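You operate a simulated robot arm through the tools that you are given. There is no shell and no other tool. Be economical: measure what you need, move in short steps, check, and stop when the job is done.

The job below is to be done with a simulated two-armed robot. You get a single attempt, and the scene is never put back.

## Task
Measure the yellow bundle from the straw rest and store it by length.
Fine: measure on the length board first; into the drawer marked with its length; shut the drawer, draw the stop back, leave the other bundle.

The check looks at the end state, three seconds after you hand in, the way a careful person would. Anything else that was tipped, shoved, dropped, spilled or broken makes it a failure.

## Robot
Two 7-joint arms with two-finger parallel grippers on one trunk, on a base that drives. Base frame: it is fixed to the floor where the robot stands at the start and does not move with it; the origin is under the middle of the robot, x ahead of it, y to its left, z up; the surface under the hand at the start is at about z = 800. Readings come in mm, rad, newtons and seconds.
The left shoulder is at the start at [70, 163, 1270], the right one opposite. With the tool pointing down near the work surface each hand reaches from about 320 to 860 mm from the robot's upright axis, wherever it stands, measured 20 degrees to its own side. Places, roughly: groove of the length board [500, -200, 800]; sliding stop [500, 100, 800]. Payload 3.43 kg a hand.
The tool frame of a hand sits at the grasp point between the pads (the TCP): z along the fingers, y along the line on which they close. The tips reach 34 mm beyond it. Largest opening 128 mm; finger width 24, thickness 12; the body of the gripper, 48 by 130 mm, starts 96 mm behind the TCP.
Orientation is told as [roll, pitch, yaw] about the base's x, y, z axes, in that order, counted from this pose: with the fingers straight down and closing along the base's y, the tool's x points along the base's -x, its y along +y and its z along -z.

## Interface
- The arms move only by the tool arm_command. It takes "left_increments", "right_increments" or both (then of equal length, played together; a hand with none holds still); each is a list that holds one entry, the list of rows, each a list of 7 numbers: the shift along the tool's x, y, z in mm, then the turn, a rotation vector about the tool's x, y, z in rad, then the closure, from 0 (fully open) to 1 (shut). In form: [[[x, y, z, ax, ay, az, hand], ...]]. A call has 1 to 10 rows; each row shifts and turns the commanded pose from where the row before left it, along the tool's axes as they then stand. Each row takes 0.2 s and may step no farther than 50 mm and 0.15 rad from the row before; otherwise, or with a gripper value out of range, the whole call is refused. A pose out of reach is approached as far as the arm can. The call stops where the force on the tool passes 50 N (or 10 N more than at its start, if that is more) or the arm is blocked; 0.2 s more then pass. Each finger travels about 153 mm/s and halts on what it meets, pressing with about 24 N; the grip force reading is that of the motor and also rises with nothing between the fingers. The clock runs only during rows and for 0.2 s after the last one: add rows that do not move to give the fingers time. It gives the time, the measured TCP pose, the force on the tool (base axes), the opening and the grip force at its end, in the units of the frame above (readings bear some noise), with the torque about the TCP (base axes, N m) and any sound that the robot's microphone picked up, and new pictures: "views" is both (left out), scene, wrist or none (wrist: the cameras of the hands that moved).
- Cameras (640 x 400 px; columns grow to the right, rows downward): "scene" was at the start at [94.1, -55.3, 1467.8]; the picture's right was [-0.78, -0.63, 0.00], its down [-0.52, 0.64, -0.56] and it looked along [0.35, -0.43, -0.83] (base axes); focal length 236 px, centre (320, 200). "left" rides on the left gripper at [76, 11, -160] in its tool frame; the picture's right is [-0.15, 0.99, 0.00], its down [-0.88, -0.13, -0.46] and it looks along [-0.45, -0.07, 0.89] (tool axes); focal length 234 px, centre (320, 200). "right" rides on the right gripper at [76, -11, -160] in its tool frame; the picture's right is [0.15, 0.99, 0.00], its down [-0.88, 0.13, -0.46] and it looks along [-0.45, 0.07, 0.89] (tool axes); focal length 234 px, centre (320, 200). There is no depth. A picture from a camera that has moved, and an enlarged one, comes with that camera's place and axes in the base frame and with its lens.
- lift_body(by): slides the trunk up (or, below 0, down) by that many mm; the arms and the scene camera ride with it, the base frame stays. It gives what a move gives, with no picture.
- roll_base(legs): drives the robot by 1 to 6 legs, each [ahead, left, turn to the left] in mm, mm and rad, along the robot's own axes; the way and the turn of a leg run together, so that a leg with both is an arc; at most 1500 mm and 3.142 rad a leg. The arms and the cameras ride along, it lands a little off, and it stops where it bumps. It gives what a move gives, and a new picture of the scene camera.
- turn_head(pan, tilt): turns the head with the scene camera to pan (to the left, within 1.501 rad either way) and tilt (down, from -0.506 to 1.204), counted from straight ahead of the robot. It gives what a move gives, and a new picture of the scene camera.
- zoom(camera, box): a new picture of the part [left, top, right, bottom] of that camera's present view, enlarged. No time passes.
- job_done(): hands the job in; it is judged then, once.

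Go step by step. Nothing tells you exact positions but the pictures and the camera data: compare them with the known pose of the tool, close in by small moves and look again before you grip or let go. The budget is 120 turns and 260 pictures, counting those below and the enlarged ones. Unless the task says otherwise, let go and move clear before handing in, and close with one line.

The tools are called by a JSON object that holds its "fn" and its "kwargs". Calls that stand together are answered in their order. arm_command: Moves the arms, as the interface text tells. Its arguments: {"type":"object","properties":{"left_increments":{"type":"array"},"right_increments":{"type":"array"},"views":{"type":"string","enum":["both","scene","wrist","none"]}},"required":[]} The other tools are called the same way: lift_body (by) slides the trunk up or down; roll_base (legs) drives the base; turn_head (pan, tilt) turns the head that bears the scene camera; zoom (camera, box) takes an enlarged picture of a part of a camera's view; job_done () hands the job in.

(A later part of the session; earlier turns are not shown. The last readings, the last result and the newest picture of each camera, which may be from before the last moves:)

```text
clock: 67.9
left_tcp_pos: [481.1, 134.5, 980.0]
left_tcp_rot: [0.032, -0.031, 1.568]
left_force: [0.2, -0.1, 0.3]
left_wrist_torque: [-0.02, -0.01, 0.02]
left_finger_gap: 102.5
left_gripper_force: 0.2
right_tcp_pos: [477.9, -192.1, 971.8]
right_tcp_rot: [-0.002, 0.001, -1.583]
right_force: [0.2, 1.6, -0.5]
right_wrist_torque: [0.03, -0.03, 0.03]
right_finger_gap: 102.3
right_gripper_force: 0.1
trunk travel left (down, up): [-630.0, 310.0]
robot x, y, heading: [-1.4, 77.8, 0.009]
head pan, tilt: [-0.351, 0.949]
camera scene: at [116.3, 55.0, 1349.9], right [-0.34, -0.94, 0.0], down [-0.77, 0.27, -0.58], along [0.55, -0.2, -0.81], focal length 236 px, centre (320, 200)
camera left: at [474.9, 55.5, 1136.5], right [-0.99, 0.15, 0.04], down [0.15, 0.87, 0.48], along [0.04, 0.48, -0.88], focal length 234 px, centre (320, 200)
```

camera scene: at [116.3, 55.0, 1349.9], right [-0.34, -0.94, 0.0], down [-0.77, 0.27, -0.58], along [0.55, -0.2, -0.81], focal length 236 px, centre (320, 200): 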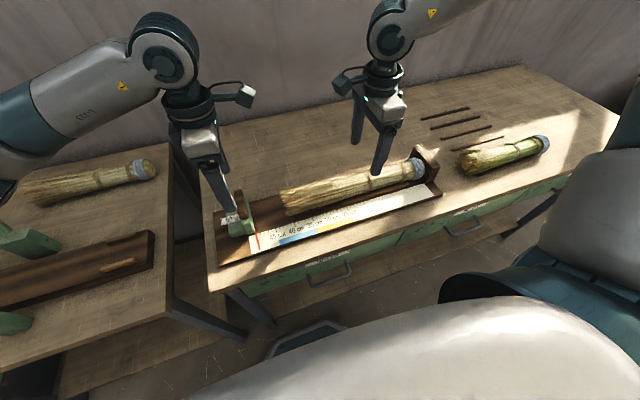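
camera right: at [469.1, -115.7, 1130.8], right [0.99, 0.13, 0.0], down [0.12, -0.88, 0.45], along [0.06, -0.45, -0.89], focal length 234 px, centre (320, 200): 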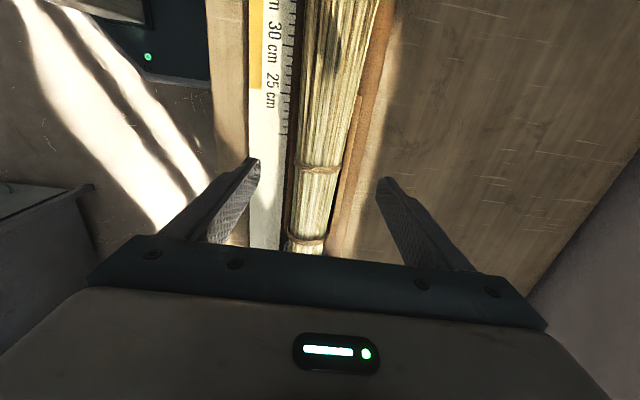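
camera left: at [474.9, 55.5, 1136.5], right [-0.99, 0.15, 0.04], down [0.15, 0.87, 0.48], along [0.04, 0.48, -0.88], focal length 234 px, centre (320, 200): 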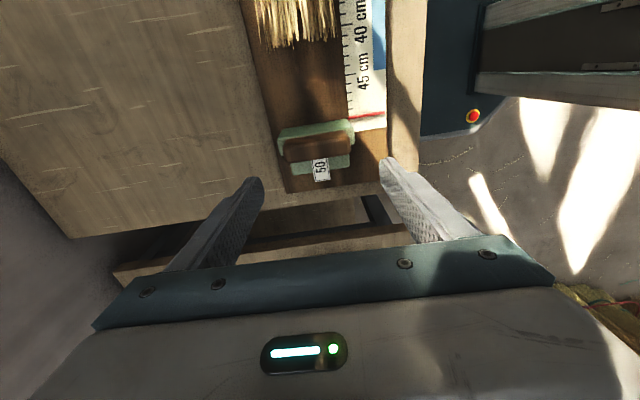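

The knob centre measures about (477, 130). I'll level the tool, centre and descend partway.

{"fn": "arm_command", "kwargs": {"left_increments": [[[2, 3, 0, 0.032, 0.031, 0, 0.2], [0, 0, 25, 0, 0, 0, 0.2], [0, 0, 25, 0, 0, 0, 0.2], [0, 0, 10, 0, 0, 0, 0.2], [0, 0, 0, 0, 0, 0, 0.2]]]}}

{"fn": "zoom", "kwargs": {"camera": "scene", "box": [180, 140, 320, 260]}}

{"fn": "zoom", "kwargs": {"camera": "left", "box": [200, 0, 440, 200]}}

```text
clock: 69.1
left_tcp_pos: [479.5, 131.7, 920.1]
left_tcp_rot: [-0.001, 0.0, 1.567]
left_force: [-0.6, -0.7, 0.2]
left_wrist_torque: [-0.02, -0.03, -0.02]
left_finger_gap: 102.4
left_gripper_force: 0.0
right_tcp_pos: [478.2, -193.7, 970.4]
right_tcp_rot: [-0.001, 0.003, -1.584]
right_force: [0.1, 0.3, 0.0]
right_wrist_torque: [0.01, 0.01, 0.0]
right_finger_gap: 102.6
right_gripper_force: 0.0
trunk travel left (down, up): [-630.0, 310.0]
robot x, y, heading: [-7.9, 80.1, 0.007]
head pan, tilt: [-0.351, 0.949]
camera scene: at [116.1, 53.9, 1349.9], right [-0.34, -0.94, 0.0], down [-0.77, 0.28, -0.58], along [0.55, -0.2, -0.81], focal length 236 px, centre (320, 200)
camera left: at [468.1, 57.5, 1078.9], right [-0.99, 0.15, 0.0], down [0.13, 0.88, 0.46], along [0.07, 0.45, -0.89], focal length 234 px, centre (320, 200)
```

scene: 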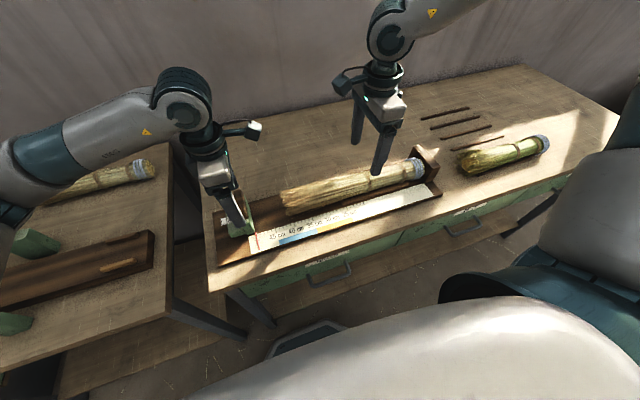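
left: 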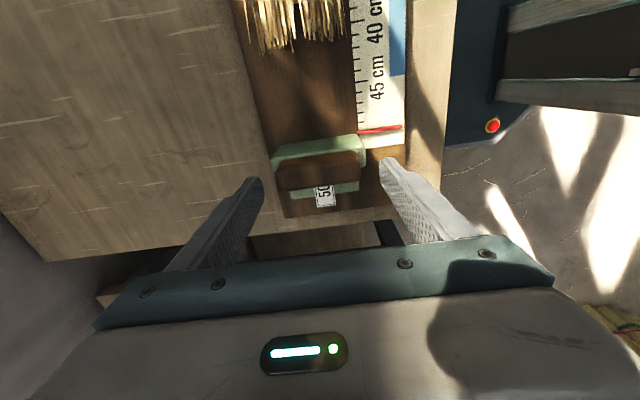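

```text
3.33 times, centred on (250, 200) of scene
camera zoom: at [116.1, 53.9, 1349.9], right [-0.34, -0.94, 0.0], down [-0.77, 0.28, -0.58], along [0.55, -0.2, -0.81], focal length 785 px, centre (553, 200)
```

zoom: 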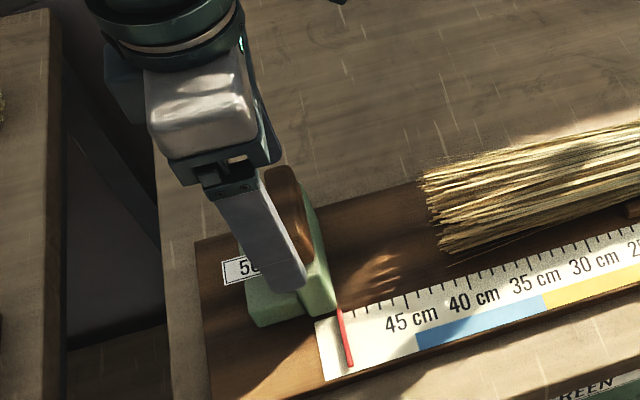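

```text
2.00 times, centred on (320, 100) of left
camera zoom: at [468.1, 57.5, 1078.9], right [-0.99, 0.15, 0.0], down [0.13, 0.88, 0.46], along [0.07, 0.45, -0.89], focal length 468 px, centre (320, 400)
```

zoom: 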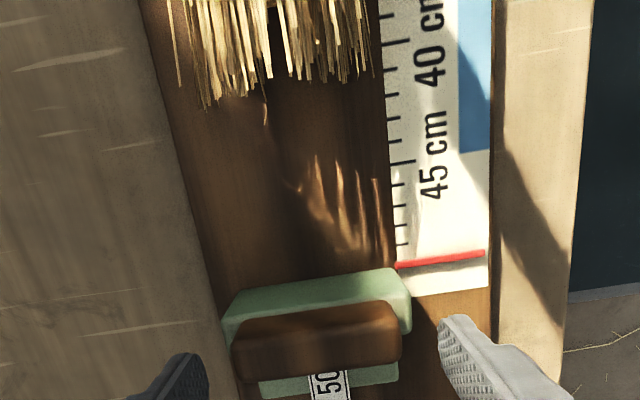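

Centred on the knob (x≈480, y≈126–132). I'll go down to TCP z≈893 and close gently.

{"fn": "arm_command", "kwargs": {"left_increments": [[[0, 0, 14, 0, 0, 0, 0.2], [0, 0, 13, 0, 0, 0, 0.2], [0, 0, 0, 0, 0, 0, 0.2], [0, 0, 0, 0, 0, 0, 0.35], [0, 0, 0, 0, 0, 0, 0.45], [0, 0, 0, 0, 0, 0, 0.55], [0, 0, 0, 0, 0, 0, 0.6]]]}}

{"fn": "zoom", "kwargs": {"camera": "scene", "box": [180, 140, 320, 260]}}

```text
clock: 70.7
left_tcp_pos: [480.3, 131.1, 893.5]
left_tcp_rot: [-0.002, 0.0, 1.571]
left_force: [15.2, -0.1, 2.5]
left_wrist_torque: [0.03, -1.42, 1.06]
left_finger_gap: 89.8
left_gripper_force: 44.7
right_tcp_pos: [479.3, -191.1, 969.5]
right_tcp_rot: [-0.003, 0.0, -1.583]
right_force: [0.0, -0.7, 0.0]
right_wrist_torque: [0.02, -0.02, 0.0]
right_finger_gap: 102.2
right_gripper_force: 0.0
trunk travel left (down, up): [-630.0, 310.0]
robot x, y, heading: [-1.4, 78.0, 0.004]
head pan, tilt: [-0.351, 0.949]
camera scene: at [117.9, 53.9, 1349.8], right [-0.34, -0.94, 0.0], down [-0.77, 0.27, -0.58], along [0.55, -0.2, -0.81], focal length 236 px, centre (320, 200)
camera left: at [468.6, 57.3, 1052.0], right [-0.99, 0.15, 0.0], down [0.13, 0.88, 0.46], along [0.07, 0.45, -0.89], focal length 234 px, centre (320, 200)
```

scene: 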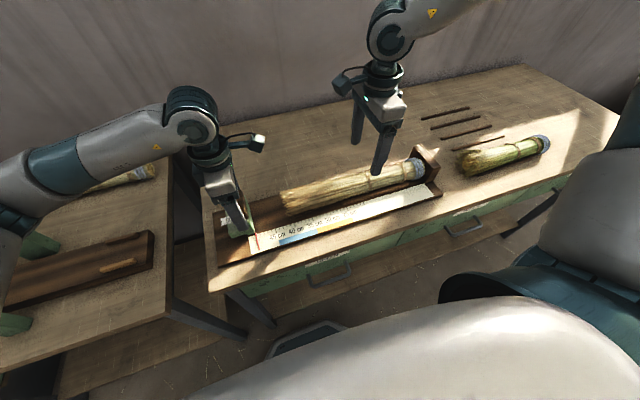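
left: 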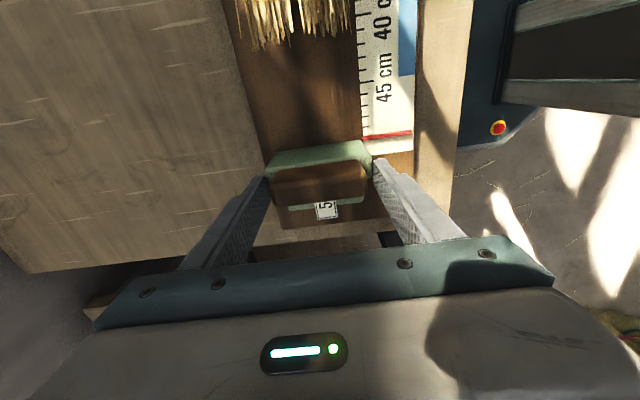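

```text
3.33 times, centred on (250, 200) of scene
camera zoom: at [117.9, 53.9, 1349.8], right [-0.34, -0.94, 0.0], down [-0.77, 0.27, -0.58], along [0.55, -0.2, -0.81], focal length 785 px, centre (553, 200)
```

zoom: 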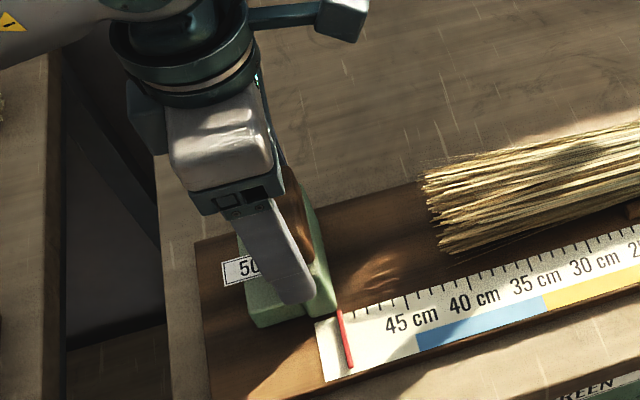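

The fingers hold the stop's plate (90 mm wide), slightly off-centre. I'll ease 2 mm over and slide it towards the bundle.

{"fn": "arm_command", "kwargs": {"left_increments": [[[0, -2.5, 0, 0, 0, 0, 0.6], [6, 0, 0, 0, 0, 0, 0.6], [10, 0, 0, 0, 0, 0, 0.6], [10, 0, 0, 0, 0, 0, 0.6], [10, 0, 0, 0, 0, 0, 0.6]]]}}

{"fn": "zoom", "kwargs": {"camera": "scene", "box": [180, 140, 340, 260]}}

```text
clock: 71.9
left_tcp_pos: [480.6, 94.4, 893.6]
left_tcp_rot: [0.003, -0.002, 1.566]
left_force: [-7.4, 0.3, -6.7]
left_wrist_torque: [0.22, 1.04, 1.18]
left_finger_gap: 89.6
left_gripper_force: 45.1
right_tcp_pos: [477.0, -191.6, 970.8]
right_tcp_rot: [-0.001, 0.002, -1.584]
right_force: [0.1, 0.6, 0.2]
right_wrist_torque: [0.02, 0.02, -0.02]
right_finger_gap: 102.1
right_gripper_force: 0.1
trunk travel left (down, up): [-630.0, 310.0]
robot x, y, heading: [-1.9, 81.2, 0.004]
head pan, tilt: [-0.351, 0.949]
camera scene: at [115.4, 53.7, 1349.9], right [-0.34, -0.94, 0.0], down [-0.77, 0.28, -0.58], along [0.55, -0.2, -0.81], focal length 236 px, centre (320, 200)
camera left: at [469.1, 20.7, 1052.1], right [-0.99, 0.15, 0.0], down [0.14, 0.88, 0.46], along [0.07, 0.45, -0.89], focal length 234 px, centre (320, 200)
```

scene: 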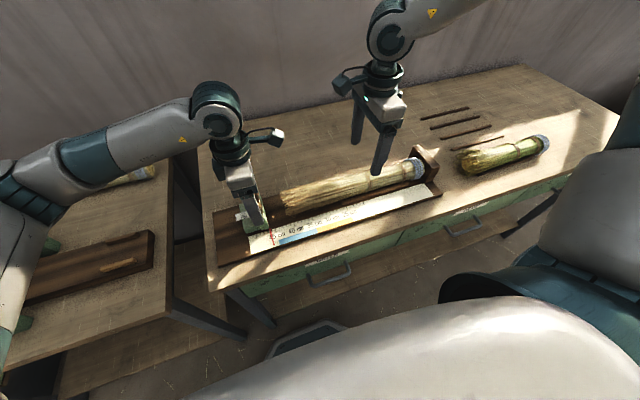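
left: 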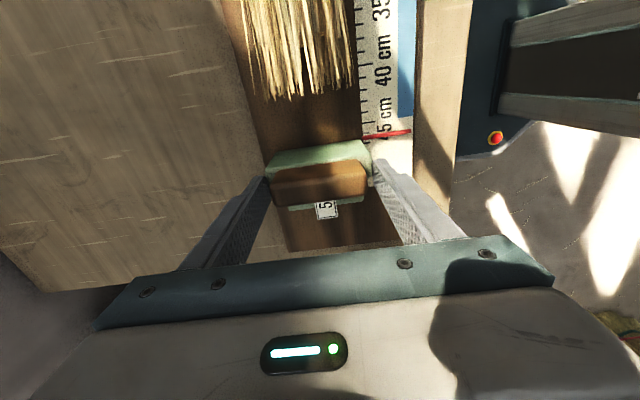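

```text
3.33 times, centred on (260, 200) of scene
camera zoom: at [115.4, 53.7, 1349.9], right [-0.34, -0.94, 0.0], down [-0.77, 0.28, -0.58], along [0.55, -0.2, -0.81], focal length 785 px, centre (520, 200)
```

zoom: 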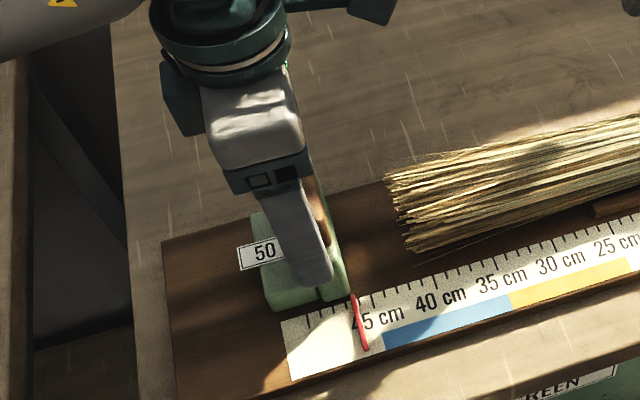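

The stop slides cleanly. I'll go on slowly.

{"fn": "arm_command", "kwargs": {"left_increments": [[[8, 0, 0, 0, 0, 0, 0.6], [8, 0, 0, 0, 0, 0, 0.6], [6, 0, 0, 0, 0, 0, 0.6], [4, 0, 0, 0, 0, 0, 0.6], [4, 0, 0, 0, 0, 0, 0.6]]]}}

{"fn": "zoom", "kwargs": {"camera": "scene", "box": [200, 140, 360, 260]}}

```text
clock: 73.1
left_tcp_pos: [480.3, 64.4, 892.8]
left_tcp_rot: [0.002, -0.002, 1.565]
left_force: [-20.6, 1.2, -17.6]
left_wrist_torque: [0.02, 0.94, -0.31]
left_finger_gap: 90.0
left_gripper_force: 44.5
right_tcp_pos: [477.2, -192.2, 971.4]
right_tcp_rot: [-0.002, 0.001, -1.582]
right_force: [-0.2, -1.1, 0.1]
right_wrist_torque: [-0.01, 0.0, 0.02]
right_finger_gap: 102.8
right_gripper_force: 0.1
trunk travel left (down, up): [-630.0, 310.0]
robot x, y, heading: [-0.6, 80.2, 0.011]
head pan, tilt: [-0.351, 0.949]
camera scene: at [114.9, 53.9, 1349.8], right [-0.34, -0.94, 0.0], down [-0.76, 0.28, -0.58], along [0.55, -0.2, -0.81], focal length 236 px, centre (320, 200)
camera left: at [468.7, -9.9, 1052.2], right [-0.99, 0.15, 0.0], down [0.14, 0.88, 0.46], along [0.07, 0.45, -0.89], focal length 234 px, centre (320, 200)
```

scene: 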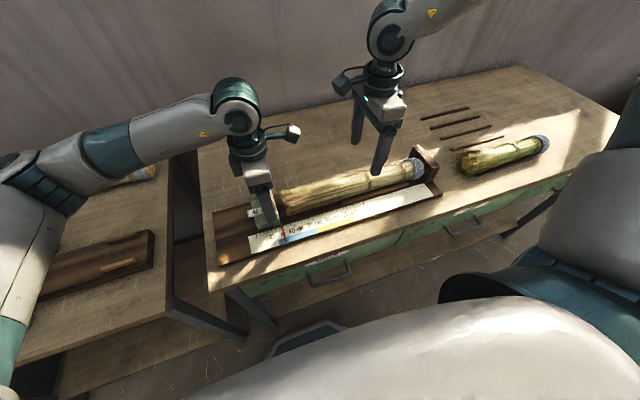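
left: 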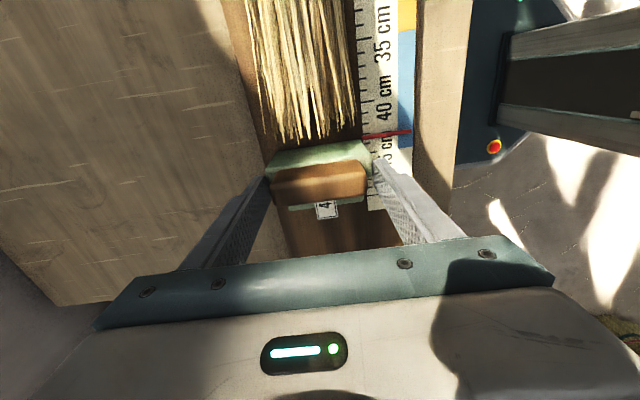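

```text
3.33 times, centred on (280, 200) of scene
camera zoom: at [114.9, 53.9, 1349.8], right [-0.34, -0.94, 0.0], down [-0.76, 0.28, -0.58], along [0.55, -0.2, -0.81], focal length 785 px, centre (453, 200)
```

zoom: 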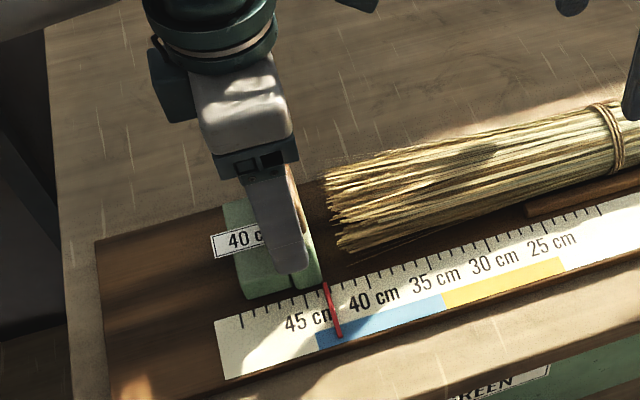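

The label now reads 40 (blue zone), red line near 43 cm, with about 12 mm left to the bundle. I continue in small steps to contact.

{"fn": "arm_command", "kwargs": {"left_increments": [[[3, 1, 0.5, 0, 0, 0, 0.6], [3, 0, 0, 0, 0, 0, 0.6], [2, 0, 0, 0, 0, 0, 0.6], [2, 0, 0, 0, 0, 0, 0.6]]]}}

{"fn": "zoom", "kwargs": {"camera": "scene", "box": [220, 150, 340, 250]}}

{"fn": "zoom", "kwargs": {"camera": "left", "box": [220, 0, 420, 220]}}

```text
clock: 74.1
left_tcp_pos: [480.6, 53.8, 893.0]
left_tcp_rot: [-0.001, 0.001, 1.57]
left_force: [-14.1, 0.1, -19.1]
left_wrist_torque: [0.18, 0.62, -0.55]
left_finger_gap: 89.3
left_gripper_force: 44.8
right_tcp_pos: [478.1, -192.0, 970.0]
right_tcp_rot: [-0.003, 0.001, -1.583]
right_force: [-0.2, 0.1, 0.8]
right_wrist_torque: [0.0, 0.0, 0.0]
right_finger_gap: 102.4
right_gripper_force: 0.0
trunk travel left (down, up): [-630.0, 310.0]
robot x, y, heading: [-1.4, 79.7, 0.001]
head pan, tilt: [-0.351, 0.949]
camera scene: at [115.4, 53.9, 1349.9], right [-0.34, -0.94, 0.0], down [-0.77, 0.28, -0.58], along [0.55, -0.2, -0.81], focal length 236 px, centre (320, 200)
camera left: at [468.6, -20.0, 1052.3], right [-0.99, 0.15, 0.0], down [0.13, 0.88, 0.46], along [0.07, 0.45, -0.89], focal length 234 px, centre (320, 200)
```

scene: 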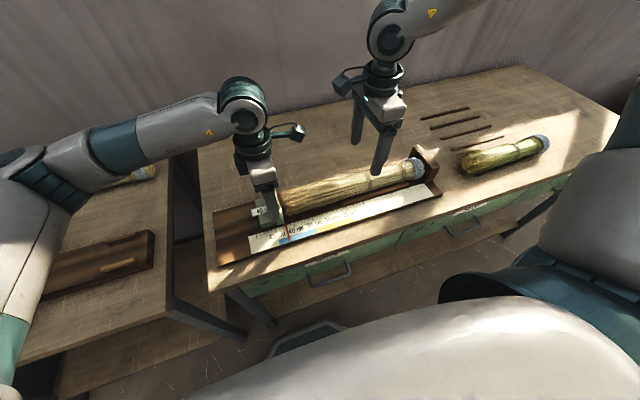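
left: 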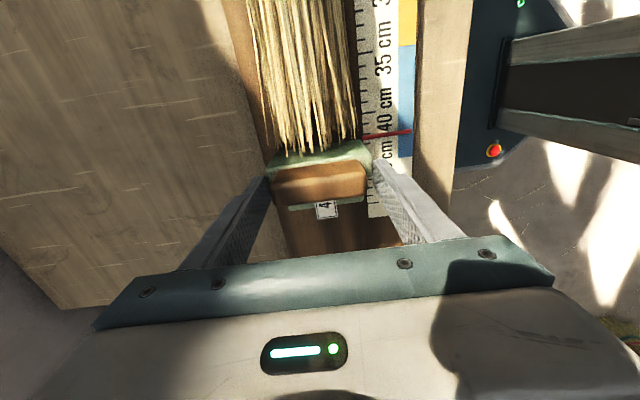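

```text
4.00 times, centred on (280, 200) of scene
camera zoom: at [115.4, 53.9, 1349.9], right [-0.34, -0.94, 0.0], down [-0.77, 0.28, -0.58], along [0.55, -0.2, -0.81], focal length 942 px, centre (480, 200)
```

zoom: 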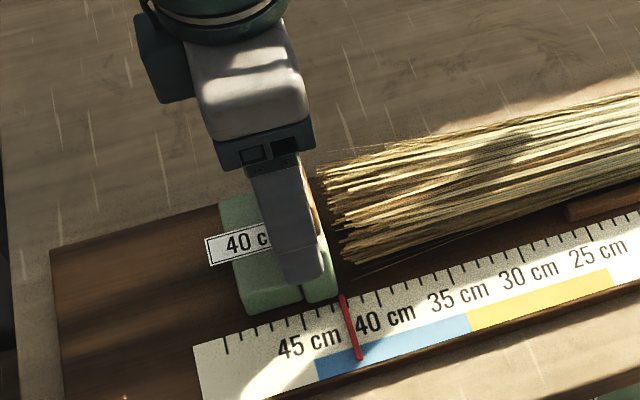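

```text
1.82 times, centred on (320, 110) of left
camera zoom: at [468.6, -20.0, 1052.3], right [-0.99, 0.15, 0.0], down [0.13, 0.88, 0.46], along [0.07, 0.45, -0.89], focal length 426 px, centre (320, 364)
```

zoom: 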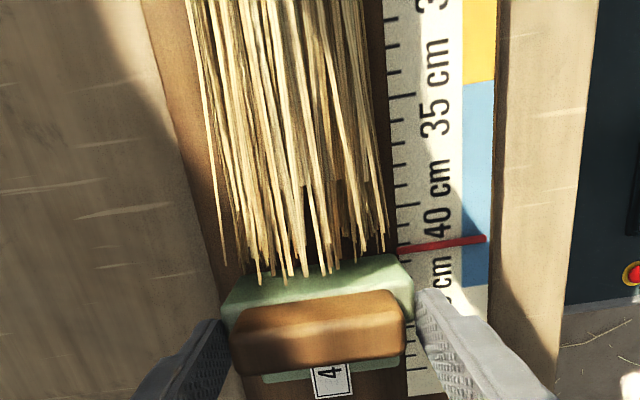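

Red line near 42 cm and the bristles are at the plate. I'll go on until I feel contact.

{"fn": "arm_command", "kwargs": {"left_increments": [[[2, 0, 0, 0, 0, 0, 0.6], [2, 0, 0, 0, 0, 0, 0.6], [2, 0, 0, 0, 0, 0, 0.6], [2, 0, 0, 0, 0, 0, 0.6]]], "views": "none"}}

{"fn": "zoom", "kwargs": {"camera": "scene", "box": [220, 120, 460, 260]}}

{"fn": "zoom", "kwargs": {"camera": "left", "box": [220, 0, 420, 220]}}

```text
clock: 75.1
left_tcp_pos: [479.5, 46.6, 894.3]
left_tcp_rot: [-0.001, 0.0, 1.57]
left_force: [-8.8, 1.3, -13.5]
left_wrist_torque: [0.56, 0.95, 0.19]
left_finger_gap: 89.5
left_gripper_force: 44.6
right_tcp_pos: [476.4, -193.2, 972.2]
right_tcp_rot: [-0.001, 0.001, -1.584]
right_force: [0.2, -0.4, -0.8]
right_wrist_torque: [0.02, -0.06, 0.0]
right_finger_gap: 102.5
right_gripper_force: 0.1
trunk travel left (down, up): [-630.0, 310.0]
robot x, y, heading: [-1.6, 77.3, 0.008]
head pan, tilt: [-0.351, 0.949]
```

```text
2.67 times, centred on (340, 190) of scene
camera zoom: at [115.7, 53.9, 1350.0], right [-0.34, -0.94, 0.0], down [-0.77, 0.27, -0.58], along [0.55, -0.2, -0.81], focal length 628 px, centre (267, 227)
```

zoom: 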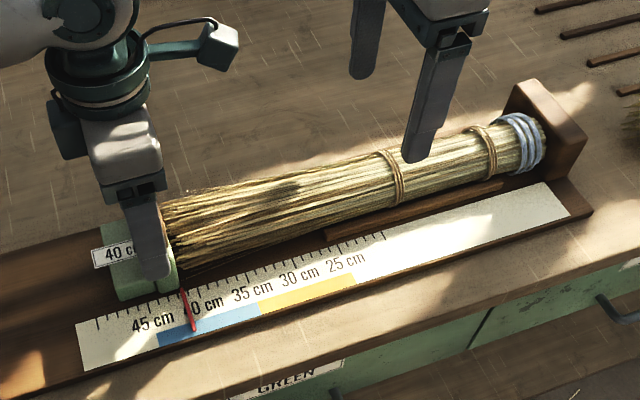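

```text
1.82 times, centred on (320, 110) of left
camera zoom: at [468.7, -27.6, 1052.3], right [-0.99, 0.15, 0.0], down [0.13, 0.88, 0.46], along [0.07, 0.45, -0.89], focal length 426 px, centre (320, 364)
```

zoom: 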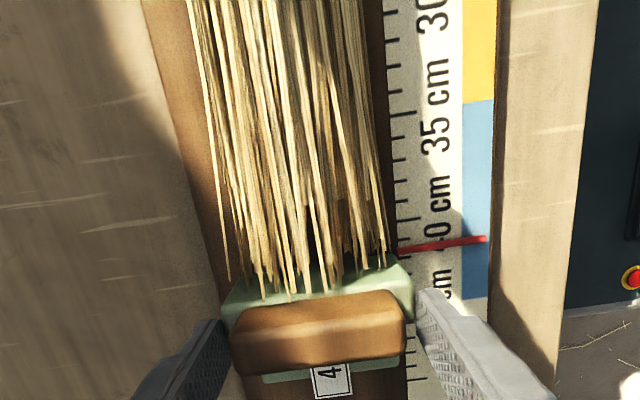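

{"fn": "arm_command", "kwargs": {"left_increments": [[[2, 0, 0, 0, 0, 0, 0.6], [2, 0, 0, 0, 0, 0, 0.6], [2, 0, 0, 0, 0, 0, 0.6], [2, 0, 0, 0, 0, 0, 0.6], [2, 0, 0, 0, 0, 0, 0.6]]], "views": "none"}}

{"fn": "zoom", "kwargs": {"camera": "scene", "box": [220, 120, 460, 260]}}

```text
clock: 76.3
left_tcp_pos: [480.2, 37.4, 894.3]
left_tcp_rot: [-0.002, 0.001, 1.568]
left_force: [-3.9, 0.7, -1.9]
left_wrist_torque: [0.35, 1.61, 0.76]
left_finger_gap: 89.3
left_gripper_force: 44.7
right_tcp_pos: [478.2, -191.6, 970.7]
right_tcp_rot: [-0.002, 0.001, -1.584]
right_force: [-0.2, 0.5, 0.2]
right_wrist_torque: [-0.01, -0.03, 0.01]
right_finger_gap: 102.6
right_gripper_force: 0.1
trunk travel left (down, up): [-630.0, 310.0]
robot x, y, heading: [-1.1, 77.0, 0.007]
head pan, tilt: [-0.351, 0.949]
```

```text
2.67 times, centred on (340, 190) of scene
camera zoom: at [115.7, 54.0, 1350.0], right [-0.34, -0.94, 0.0], down [-0.77, 0.27, -0.58], along [0.55, -0.2, -0.81], focal length 628 px, centre (267, 227)
```

zoom: 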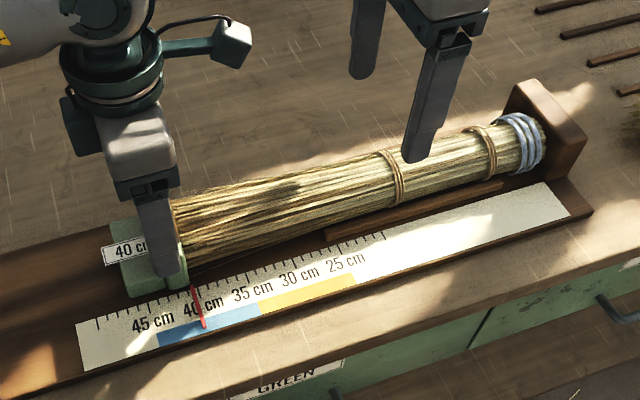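

{"fn": "arm_command", "kwargs": {"left_increments": [[[1.5, 0, 0, 0, 0, 0, 0.6], [1.5, 0, 0, 0, 0, 0, 0.6], [1.5, 0, 0, 0, 0, 0, 0.6], [1.5, 0, 0, 0, 0, 0, 0.6]]], "views": "none"}}

{"fn": "zoom", "kwargs": {"camera": "scene", "box": [220, 120, 460, 260]}}

```text
clock: 77.3
left_tcp_pos: [478.7, 34.8, 894.3]
left_tcp_rot: [-0.003, -0.003, 1.569]
left_force: [-8.9, 23.9, 0.9]
left_wrist_torque: [0.22, -0.23, -0.29]
left_finger_gap: 89.6
left_gripper_force: 44.8
right_tcp_pos: [475.7, -190.4, 971.4]
right_tcp_rot: [0.001, -0.001, -1.583]
right_force: [0.7, -1.0, 0.4]
right_wrist_torque: [-0.02, 0.01, 0.0]
right_finger_gap: 102.4
right_gripper_force: 0.2
trunk travel left (down, up): [-630.0, 310.0]
robot x, y, heading: [-0.5, 80.8, 0.007]
head pan, tilt: [-0.351, 0.949]
```

```text
2.67 times, centred on (340, 190) of scene
camera zoom: at [114.9, 57.7, 1350.1], right [-0.34, -0.94, 0.0], down [-0.77, 0.27, -0.58], along [0.55, -0.2, -0.81], focal length 628 px, centre (267, 227)
```

zoom: 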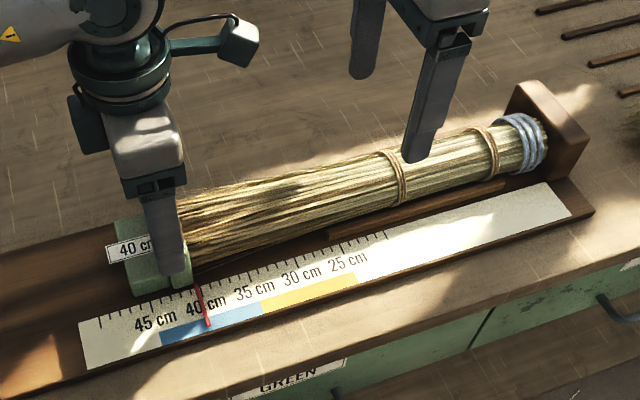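

Firm contact (24 N): the stop reads 40 cm, so the middle drawer is right. Now I draw the stop back to 50 cm.

{"fn": "arm_command", "kwargs": {"left_increments": [[[-3, 0, 0, 0, 0, 0, 0.6], [-10, 0, 0, 0, 0, 0, 0.6], [-12, 0, 0, 0, 0, 0, 0.6], [-12, 0, 0, 0, 0, 0, 0.6], [-12, 0, 0, 0, 0, 0, 0.6], [-12, 0, 0, 0, 0, 0, 0.6], [-12, 0, 0, 0, 0, 0, 0.6], [-12, 0, 0, 0, 0, 0, 0.6], [-8, 0, 0, 0, 0, 0, 0.6], [-4, 0, 0, 0, 0, 0, 0.6]]], "views": "none"}}

{"fn": "zoom", "kwargs": {"camera": "scene", "box": [200, 120, 440, 260]}}

```text
clock: 79.5
left_tcp_pos: [481.1, 127.2, 893.3]
left_tcp_rot: [0.001, -0.001, 1.566]
left_force: [-4.7, 0.7, -6.3]
left_wrist_torque: [0.2, -1.29, 0.59]
left_finger_gap: 89.6
left_gripper_force: 44.6
right_tcp_pos: [478.0, -192.8, 970.6]
right_tcp_rot: [-0.001, 0.002, -1.584]
right_force: [1.0, 0.0, -0.8]
right_wrist_torque: [0.02, -0.03, 0.01]
right_finger_gap: 102.3
right_gripper_force: 0.1
trunk travel left (down, up): [-630.0, 310.0]
robot x, y, heading: [-3.6, 77.6, 0.002]
head pan, tilt: [-0.351, 0.949]
```

```text
2.67 times, centred on (320, 190) of scene
camera zoom: at [115.7, 54.1, 1349.9], right [-0.34, -0.94, 0.0], down [-0.77, 0.27, -0.58], along [0.55, -0.2, -0.81], focal length 628 px, centre (320, 227)
```

zoom: 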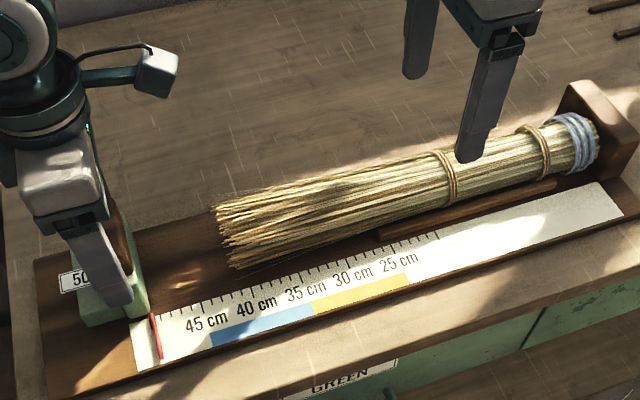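

{"fn": "arm_command", "kwargs": {"left_increments": [[[-2, 0, 0, 0, 0, 0, 0.6], [-2, 0, 0, 0, 0, 0, 0.6], [-1, 0, 0, 0, 0, 0, 0.6], [0, 0, 0, 0, 0, 0, 0.4], [0, 0, 0, 0, 0, 0, 0.2], [0, 0, 0, 0, 0, 0, 0.15], [0, 0, -20, 0, 0, 0, 0.15], [0, 0, -40, 0, 0, 0, 0.15], [0, 0, -40, 0, 0, 0, 0.15], [0, 0, -10, 0, 0, 0, 0.15]]], "views": "scene"}}

{"fn": "zoom", "kwargs": {"camera": "scene", "box": [200, 120, 440, 260]}}

```text
clock: 81.7
left_tcp_pos: [480.1, 131.3, 1005.3]
left_tcp_rot: [-0.001, 0.0, 1.568]
left_force: [-0.6, 0.3, -0.2]
left_wrist_torque: [0.01, -0.01, 0.0]
left_finger_gap: 108.9
left_gripper_force: 0.2
right_tcp_pos: [477.2, -190.9, 970.4]
right_tcp_rot: [-0.002, 0.003, -1.583]
right_force: [0.3, -0.2, -1.1]
right_wrist_torque: [0.03, -0.02, 0.0]
right_finger_gap: 102.7
right_gripper_force: 0.0
trunk travel left (down, up): [-630.0, 310.0]
robot x, y, heading: [-2.8, 78.5, 0.009]
head pan, tilt: [-0.351, 0.949]
camera scene: at [116.2, 54.1, 1349.9], right [-0.34, -0.94, 0.0], down [-0.77, 0.27, -0.58], along [0.55, -0.2, -0.81], focal length 236 px, centre (320, 200)
```

scene: 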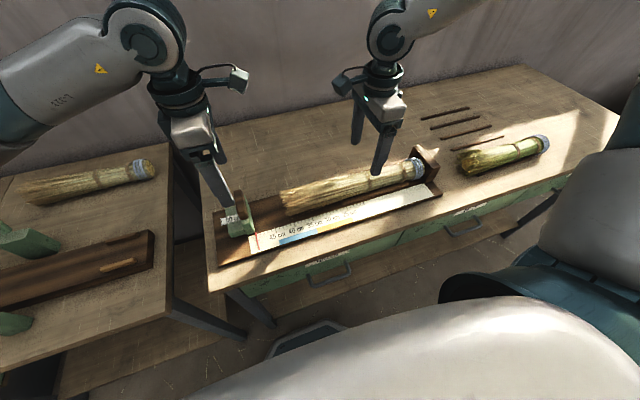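

```text
2.67 times, centred on (320, 190) of scene
camera zoom: at [116.2, 54.1, 1349.9], right [-0.34, -0.94, 0.0], down [-0.77, 0.27, -0.58], along [0.55, -0.2, -0.81], focal length 628 px, centre (320, 227)
```

zoom: 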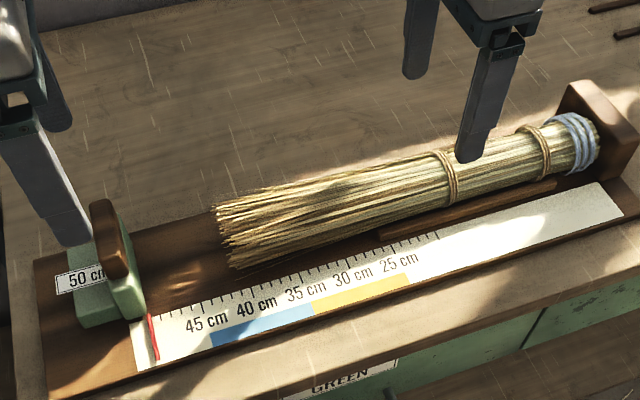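

The stop is back at 50 cm and released. Next I regrip the bundle with the right hand.

{"fn": "arm_command", "kwargs": {"right_increments": [[[0, 0, 40, 0, 0, 0, 0.2], [0, 0, 40, 0, 0, 0, 0.2], [0, 0, 20, 0, 0, 0, 0.2], [0, 0, 12, 0, 0, 0, 0.2], [0, 0, 0, 0, 0, 0, 0.4], [0, 0, 0, 0, 0, 0, 0.55], [0, 0, 0, 0, 0, 0, 0.7], [0, 0, 0, 0, 0, 0, 0.85], [0, 0, 0, 0, 0, 0, 1], [0, 0, 0, 0, 0, 0, 1]]], "views": "wrist"}}

```text
clock: 83.9
left_tcp_pos: [479.9, 132.5, 1005.3]
left_tcp_rot: [-0.001, 0.002, 1.569]
left_force: [0.2, 0.9, 0.1]
left_wrist_torque: [0.01, 0.0, 0.0]
left_finger_gap: 108.5
left_gripper_force: 0.1
right_tcp_pos: [477.2, -192.3, 859.7]
right_tcp_rot: [0.0, 0.001, -1.582]
right_force: [-0.6, 1.1, -0.8]
right_wrist_torque: [0.0, 0.01, -0.05]
right_finger_gap: 52.1
right_gripper_force: 24.0
trunk travel left (down, up): [-630.0, 310.0]
robot x, y, heading: [-1.9, 76.8, 0.008]
head pan, tilt: [-0.351, 0.949]
camera right: at [468.7, -115.9, 1019.1], right [0.99, 0.13, 0.0], down [0.12, -0.88, 0.45], along [0.06, -0.45, -0.89], focal length 234 px, centre (320, 200)
```

right: 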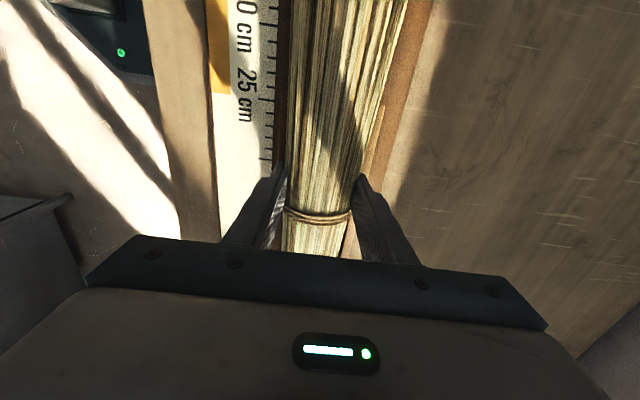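

{"fn": "arm_command", "kwargs": {"right_increments": [[[0, 0, -3, 0, 0, 0, 1], [1, 0, -4, 0, 0, 0, 1], [1, 0, -6, 0, 0, 0, 1], [1, 0, -8, 0, 0, 0, 1], [1, 0, -10, 0, 0, 0, 1], [0, 0, -12, 0, 0, 0, 1], [0, 0, -12, 0, 0, 0, 1], [0, 0, -12, 0, 0, 0, 1], [0, 0, -12, 0, 0, 0, 1], [0, 0, -12, 0, 0, 0, 1]]]}}

```text
clock: 86.1
left_tcp_pos: [479.9, 132.0, 1005.0]
left_tcp_rot: [-0.001, -0.001, 1.568]
left_force: [0.4, 0.1, 0.6]
left_wrist_torque: [-0.01, -0.01, -0.04]
left_finger_gap: 108.6
left_gripper_force: 0.0
right_tcp_pos: [477.9, -189.3, 949.1]
right_tcp_rot: [-0.002, 0.001, -1.583]
right_force: [0.7, -0.3, -0.8]
right_wrist_torque: [0.02, -0.03, 0.01]
right_finger_gap: 51.8
right_gripper_force: 24.0
trunk travel left (down, up): [-630.0, 310.0]
robot x, y, heading: [-1.3, 78.4, -0.001]
head pan, tilt: [-0.351, 0.949]
camera scene: at [115.7, 53.9, 1349.9], right [-0.34, -0.94, 0.0], down [-0.77, 0.27, -0.58], along [0.55, -0.2, -0.81], focal length 236 px, centre (320, 200)
camera right: at [468.5, -112.4, 1109.0], right [0.99, 0.13, 0.0], down [0.12, -0.88, 0.45], along [0.06, -0.45, -0.89], focal length 234 px, centre (320, 200)
```

scene: 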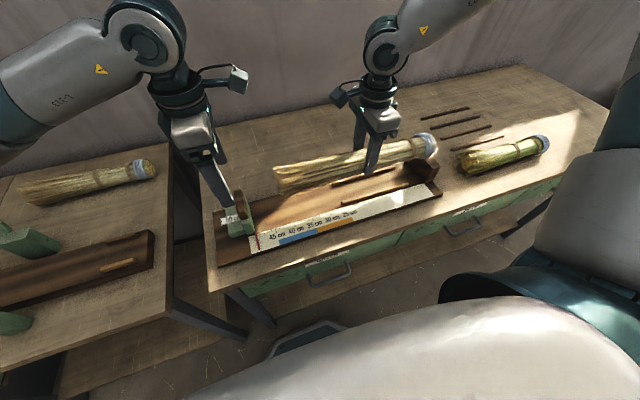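
right: 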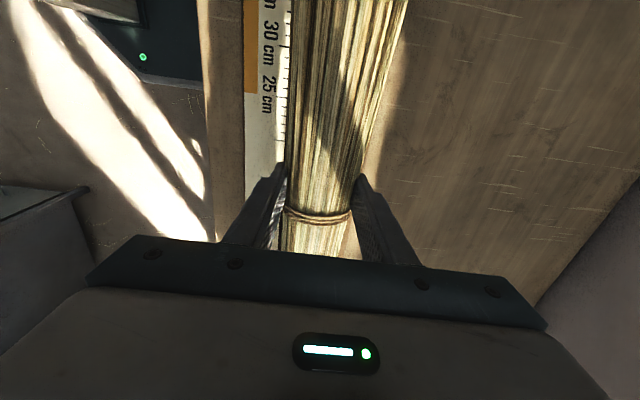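

The bundle is held. I'll back away and move sideways to stand before the middle drawer.

{"fn": "roll_base", "kwargs": {"legs": [[-390, 0, 0], [0, -520, 0]]}}

{"fn": "turn_head", "kwargs": {"pan": 0.0, "tilt": 0.75}}

```text
clock: 91.2
left_tcp_pos: [99.5, -376.3, 1004.6]
left_tcp_rot: [0.0, 0.002, 1.573]
left_force: [0.6, -0.3, -0.8]
left_wrist_torque: [0.01, -0.01, -0.01]
left_finger_gap: 109.1
left_gripper_force: 0.0
right_tcp_pos: [98.3, -697.7, 948.5]
right_tcp_rot: [-0.002, 0.002, -1.576]
right_force: [0.6, 0.5, -1.6]
right_wrist_torque: [0.0, 0.02, -0.02]
right_finger_gap: 51.9
right_gripper_force: 24.1
trunk travel left (down, up): [-630.0, 310.0]
robot x, y, heading: [-382.4, -431.2, 0.013]
head pan, tilt: [-0.351, 0.949]
camera scene: at [-265.1, -457.2, 1349.9], right [-0.33, -0.94, 0.0], down [-0.77, 0.27, -0.58], along [0.55, -0.19, -0.81], focal length 236 px, centre (320, 200)
```

scene: 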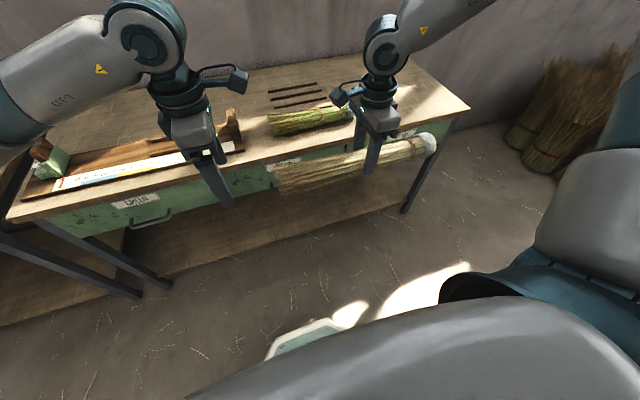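

```text
clock: 92.0
left_tcp_pos: [98.7, -376.4, 1006.2]
left_tcp_rot: [0.0, 0.0, 1.573]
left_force: [0.1, -0.1, -0.1]
left_wrist_torque: [-0.04, 0.0, -0.01]
left_finger_gap: 109.0
left_gripper_force: 0.0
right_tcp_pos: [98.4, -697.6, 949.1]
right_tcp_rot: [-0.001, 0.001, -1.575]
right_force: [0.1, 0.1, -0.8]
right_wrist_torque: [0.04, 0.03, 0.03]
right_finger_gap: 51.7
right_gripper_force: 24.0
trunk travel left (down, up): [-630.0, 310.0]
robot x, y, heading: [-381.5, -433.1, 0.014]
head pan, tilt: [0.0, 0.75]
camera scene: at [-250.9, -431.8, 1365.4], right [0.01, -1.0, 0.0], down [-0.68, -0.01, -0.73], along [0.73, 0.01, -0.68], focal length 236 px, centre (320, 200)
```

scene: 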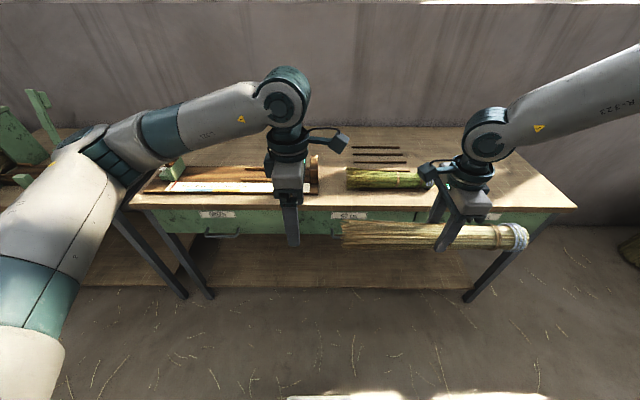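

Now I pitch the left hand forward so that its fingers point at the drawer front and close vertically.

{"fn": "arm_command", "kwargs": {"left_increments": [[[0, 0, 0, 0.15, 0, 0, 0.3], [0, 0, 0, 0.15, 0, 0, 0.3], [0, 0, 0, 0.15, 0, 0, 0.3], [0, 0, 0, 0.15, 0, 0, 0.3], [0, 0, 0, 0.15, 0, 0, 0.3], [0, 0, 0, 0.15, 0, 0, 0.3], [0, 0, 0, 0.15, 0, 0, 0.3], [0, 0, 0, 0.15, 0, 0, 0.3], [0, 0, 0, 0.15, 0, 0, 0.3], [0, 0, 0, 0.15, 0, 0, 0.3]]], "views": "both"}}

```text
clock: 94.2
left_tcp_pos: [126.3, -401.8, 1004.1]
left_tcp_rot: [-1.503, -0.004, 1.574]
left_force: [-0.7, -0.1, -0.5]
left_wrist_torque: [0.0, -0.01, 0.02]
left_finger_gap: 89.5
left_gripper_force: 0.1
left hand out of reach, approached as far as the arm can: row 6, 7, 8
right_tcp_pos: [97.7, -699.9, 948.3]
right_tcp_rot: [-0.001, 0.003, -1.576]
right_force: [0.6, -1.3, -1.3]
right_wrist_torque: [0.06, -0.02, -0.02]
right_finger_gap: 51.5
right_gripper_force: 23.9
trunk travel left (down, up): [-630.0, 310.0]
robot x, y, heading: [-382.9, -431.1, 0.013]
head pan, tilt: [0.0, 0.75]
camera scene: at [-252.2, -435.2, 1365.6], right [0.01, -1.0, 0.0], down [-0.68, -0.01, -0.73], along [0.73, 0.01, -0.68], focal length 236 px, centre (320, 200)
camera left: at [-33.0, -477.7, 1002.7], right [-0.07, 0.15, -0.99], down [-0.45, 0.88, 0.16], along [0.89, 0.45, 0.01], focal length 234 px, centre (320, 200)
```

scene: 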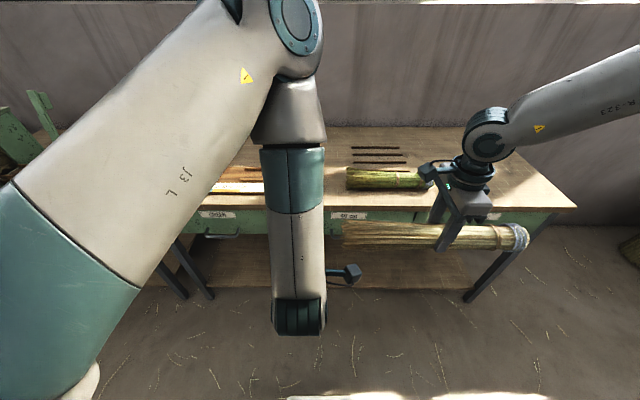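
left: 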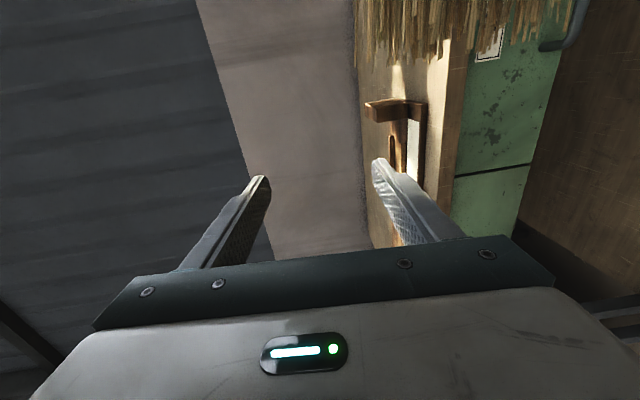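

The left hand now points forward. I move it down in front of the drawer while shifting the bundle a little right and up out of the way.

{"fn": "arm_command", "kwargs": {"left_increments": [[[0, 0, 0, 0.068, 0, 0, 0.3], [0, 45, 0, 0, 0, 0, 0.3], [0, 45, 0, 0, 0, 0, 0.3], [0, 45, 0, 0, 0, 0, 0.3], [0, 45, 0, 0, 0, 0, 0.3], [0, 45, 0, 0, 0, 0, 0.3], [0, 45, 0, 0, 0, 0, 0.3]]], "right_increments": [[[-15, 0, -10, 0, 0, 0, 1], [-15, 0, -10, 0, 0, 0, 1], [-15, 0, -10, 0, 0, 0, 1], [-15, 0, -10, 0, 0, 0, 1], [-15, 0, -10, 0, 0, 0, 1], [-15, 0, -10, 0, 0, 0, 1], [-10, 0, 0, 0, 0, 0, 1]]]}}

```text
clock: 95.8
left_tcp_pos: [204.8, -500.3, 830.1]
left_tcp_rot: [-1.563, 0.0, 1.578]
left_force: [-0.4, -0.6, -1.5]
left_wrist_torque: [0.0, 0.03, 0.01]
left_finger_gap: 89.7
left_gripper_force: 0.0
left hand out of reach, approached as far as the arm can: row 1, 2, 3, 4, 5, 6, 7
right_tcp_pos: [99.4, -798.0, 1008.0]
right_tcp_rot: [-0.001, 0.001, -1.576]
right_force: [0.5, -0.1, -0.2]
right_wrist_torque: [0.04, -0.01, 0.02]
right_finger_gap: 51.6
right_gripper_force: 23.8
trunk travel left (down, up): [-630.0, 310.0]
robot x, y, heading: [-379.2, -430.3, 0.012]
head pan, tilt: [0.0, 0.75]
camera scene: at [-249.9, -432.1, 1365.4], right [0.01, -1.0, 0.0], down [-0.68, -0.01, -0.73], along [0.73, 0.01, -0.68], focal length 236 px, centre (320, 200)
camera right: at [89.7, -720.8, 1167.9], right [0.99, 0.14, 0.0], down [0.13, -0.88, 0.45], along [0.06, -0.45, -0.89], focal length 234 px, centre (320, 200)
camera left: at [46.1, -575.5, 819.5], right [-0.01, 0.15, -0.99], down [-0.46, 0.88, 0.13], along [0.89, 0.46, 0.06], focal length 234 px, centre (320, 200)
```

scene: 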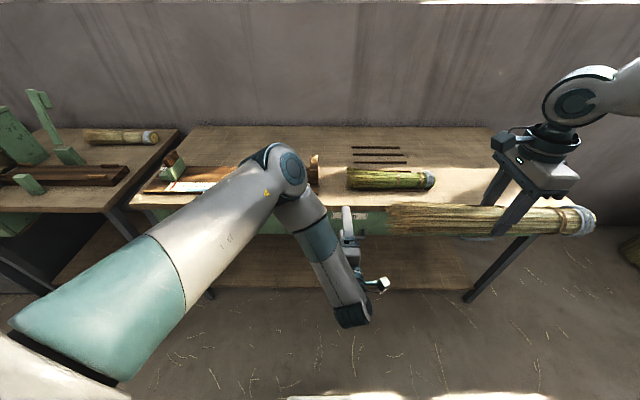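
right: 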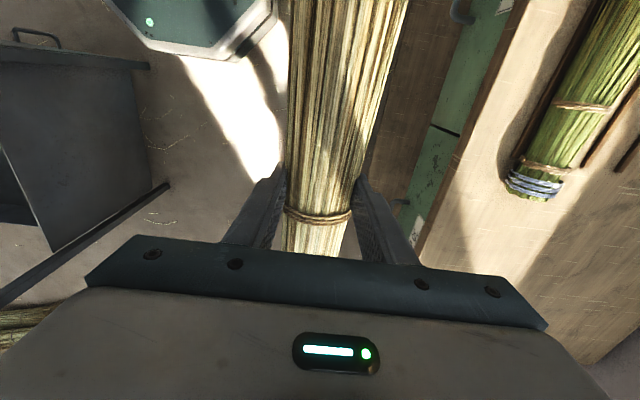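
left: 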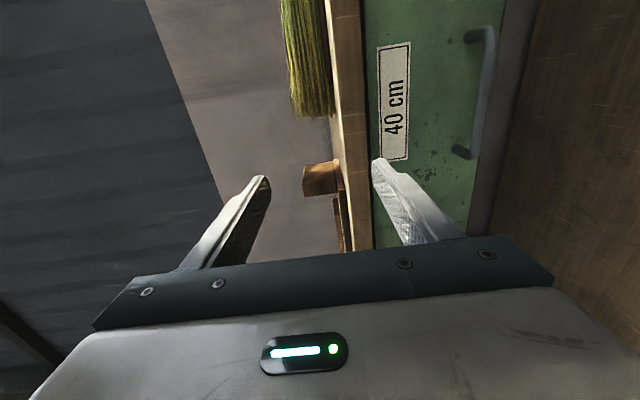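

I lower the trunk to bring the hand to handle height, then look again.

{"fn": "lift_body", "kwargs": {"by": -165}}

{"fn": "zoom", "kwargs": {"camera": "left", "box": [0, 0, 640, 400]}}

{"fn": "zoom", "kwargs": {"camera": "scene", "box": [160, 80, 480, 280]}}

```text
clock: 97.7
left_tcp_pos: [205.2, -500.4, 667.1]
left_tcp_rot: [-1.563, -0.001, 1.578]
left_force: [-0.1, 0.5, 0.2]
left_wrist_torque: [0.0, -0.04, 0.0]
left_finger_gap: 89.6
left_gripper_force: 0.0
right_tcp_pos: [98.1, -797.5, 843.3]
right_tcp_rot: [-0.003, 0.002, -1.575]
right_force: [0.5, 0.5, -1.0]
right_wrist_torque: [0.03, 0.02, -0.01]
right_finger_gap: 51.9
right_gripper_force: 24.0
trunk travel left (down, up): [-465.0, 475.0]
robot x, y, heading: [-384.1, -431.3, 0.012]
head pan, tilt: [0.0, 0.75]
```

```text
1.00 times, centred on (320, 200) of left (not enlarged: the box is as wide or as high as the picture)
camera zoom: at [45.3, -575.5, 655.4], right [-0.01, 0.15, -0.99], down [-0.46, 0.88, 0.13], along [0.89, 0.46, 0.06], focal length 234 px, centre (320, 200)
```

zoom: 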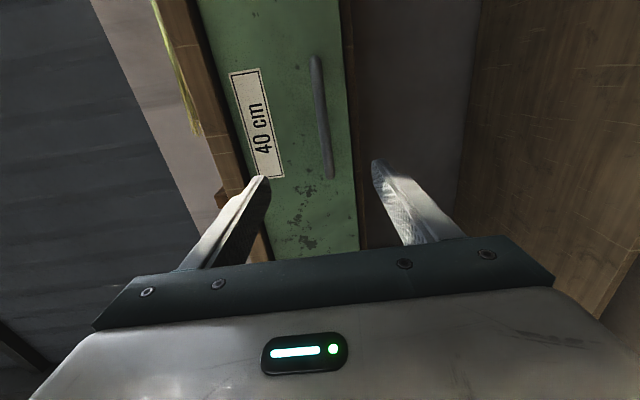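

```text
2.00 times, centred on (320, 180) of scene
camera zoom: at [-251.1, -431.9, 1200.5], right [0.01, -1.0, 0.0], down [-0.68, -0.01, -0.73], along [0.73, 0.01, -0.68], focal length 471 px, centre (320, 240)
```

zoom: 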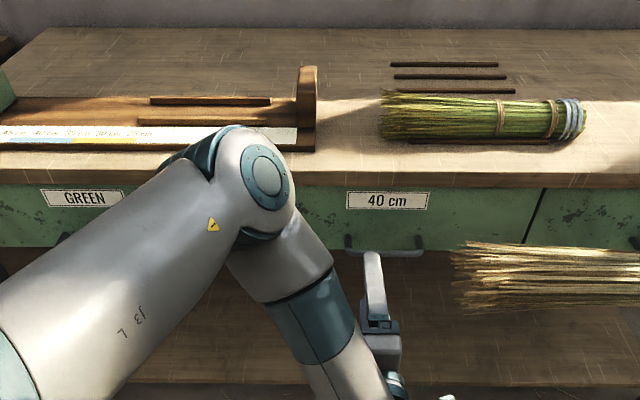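

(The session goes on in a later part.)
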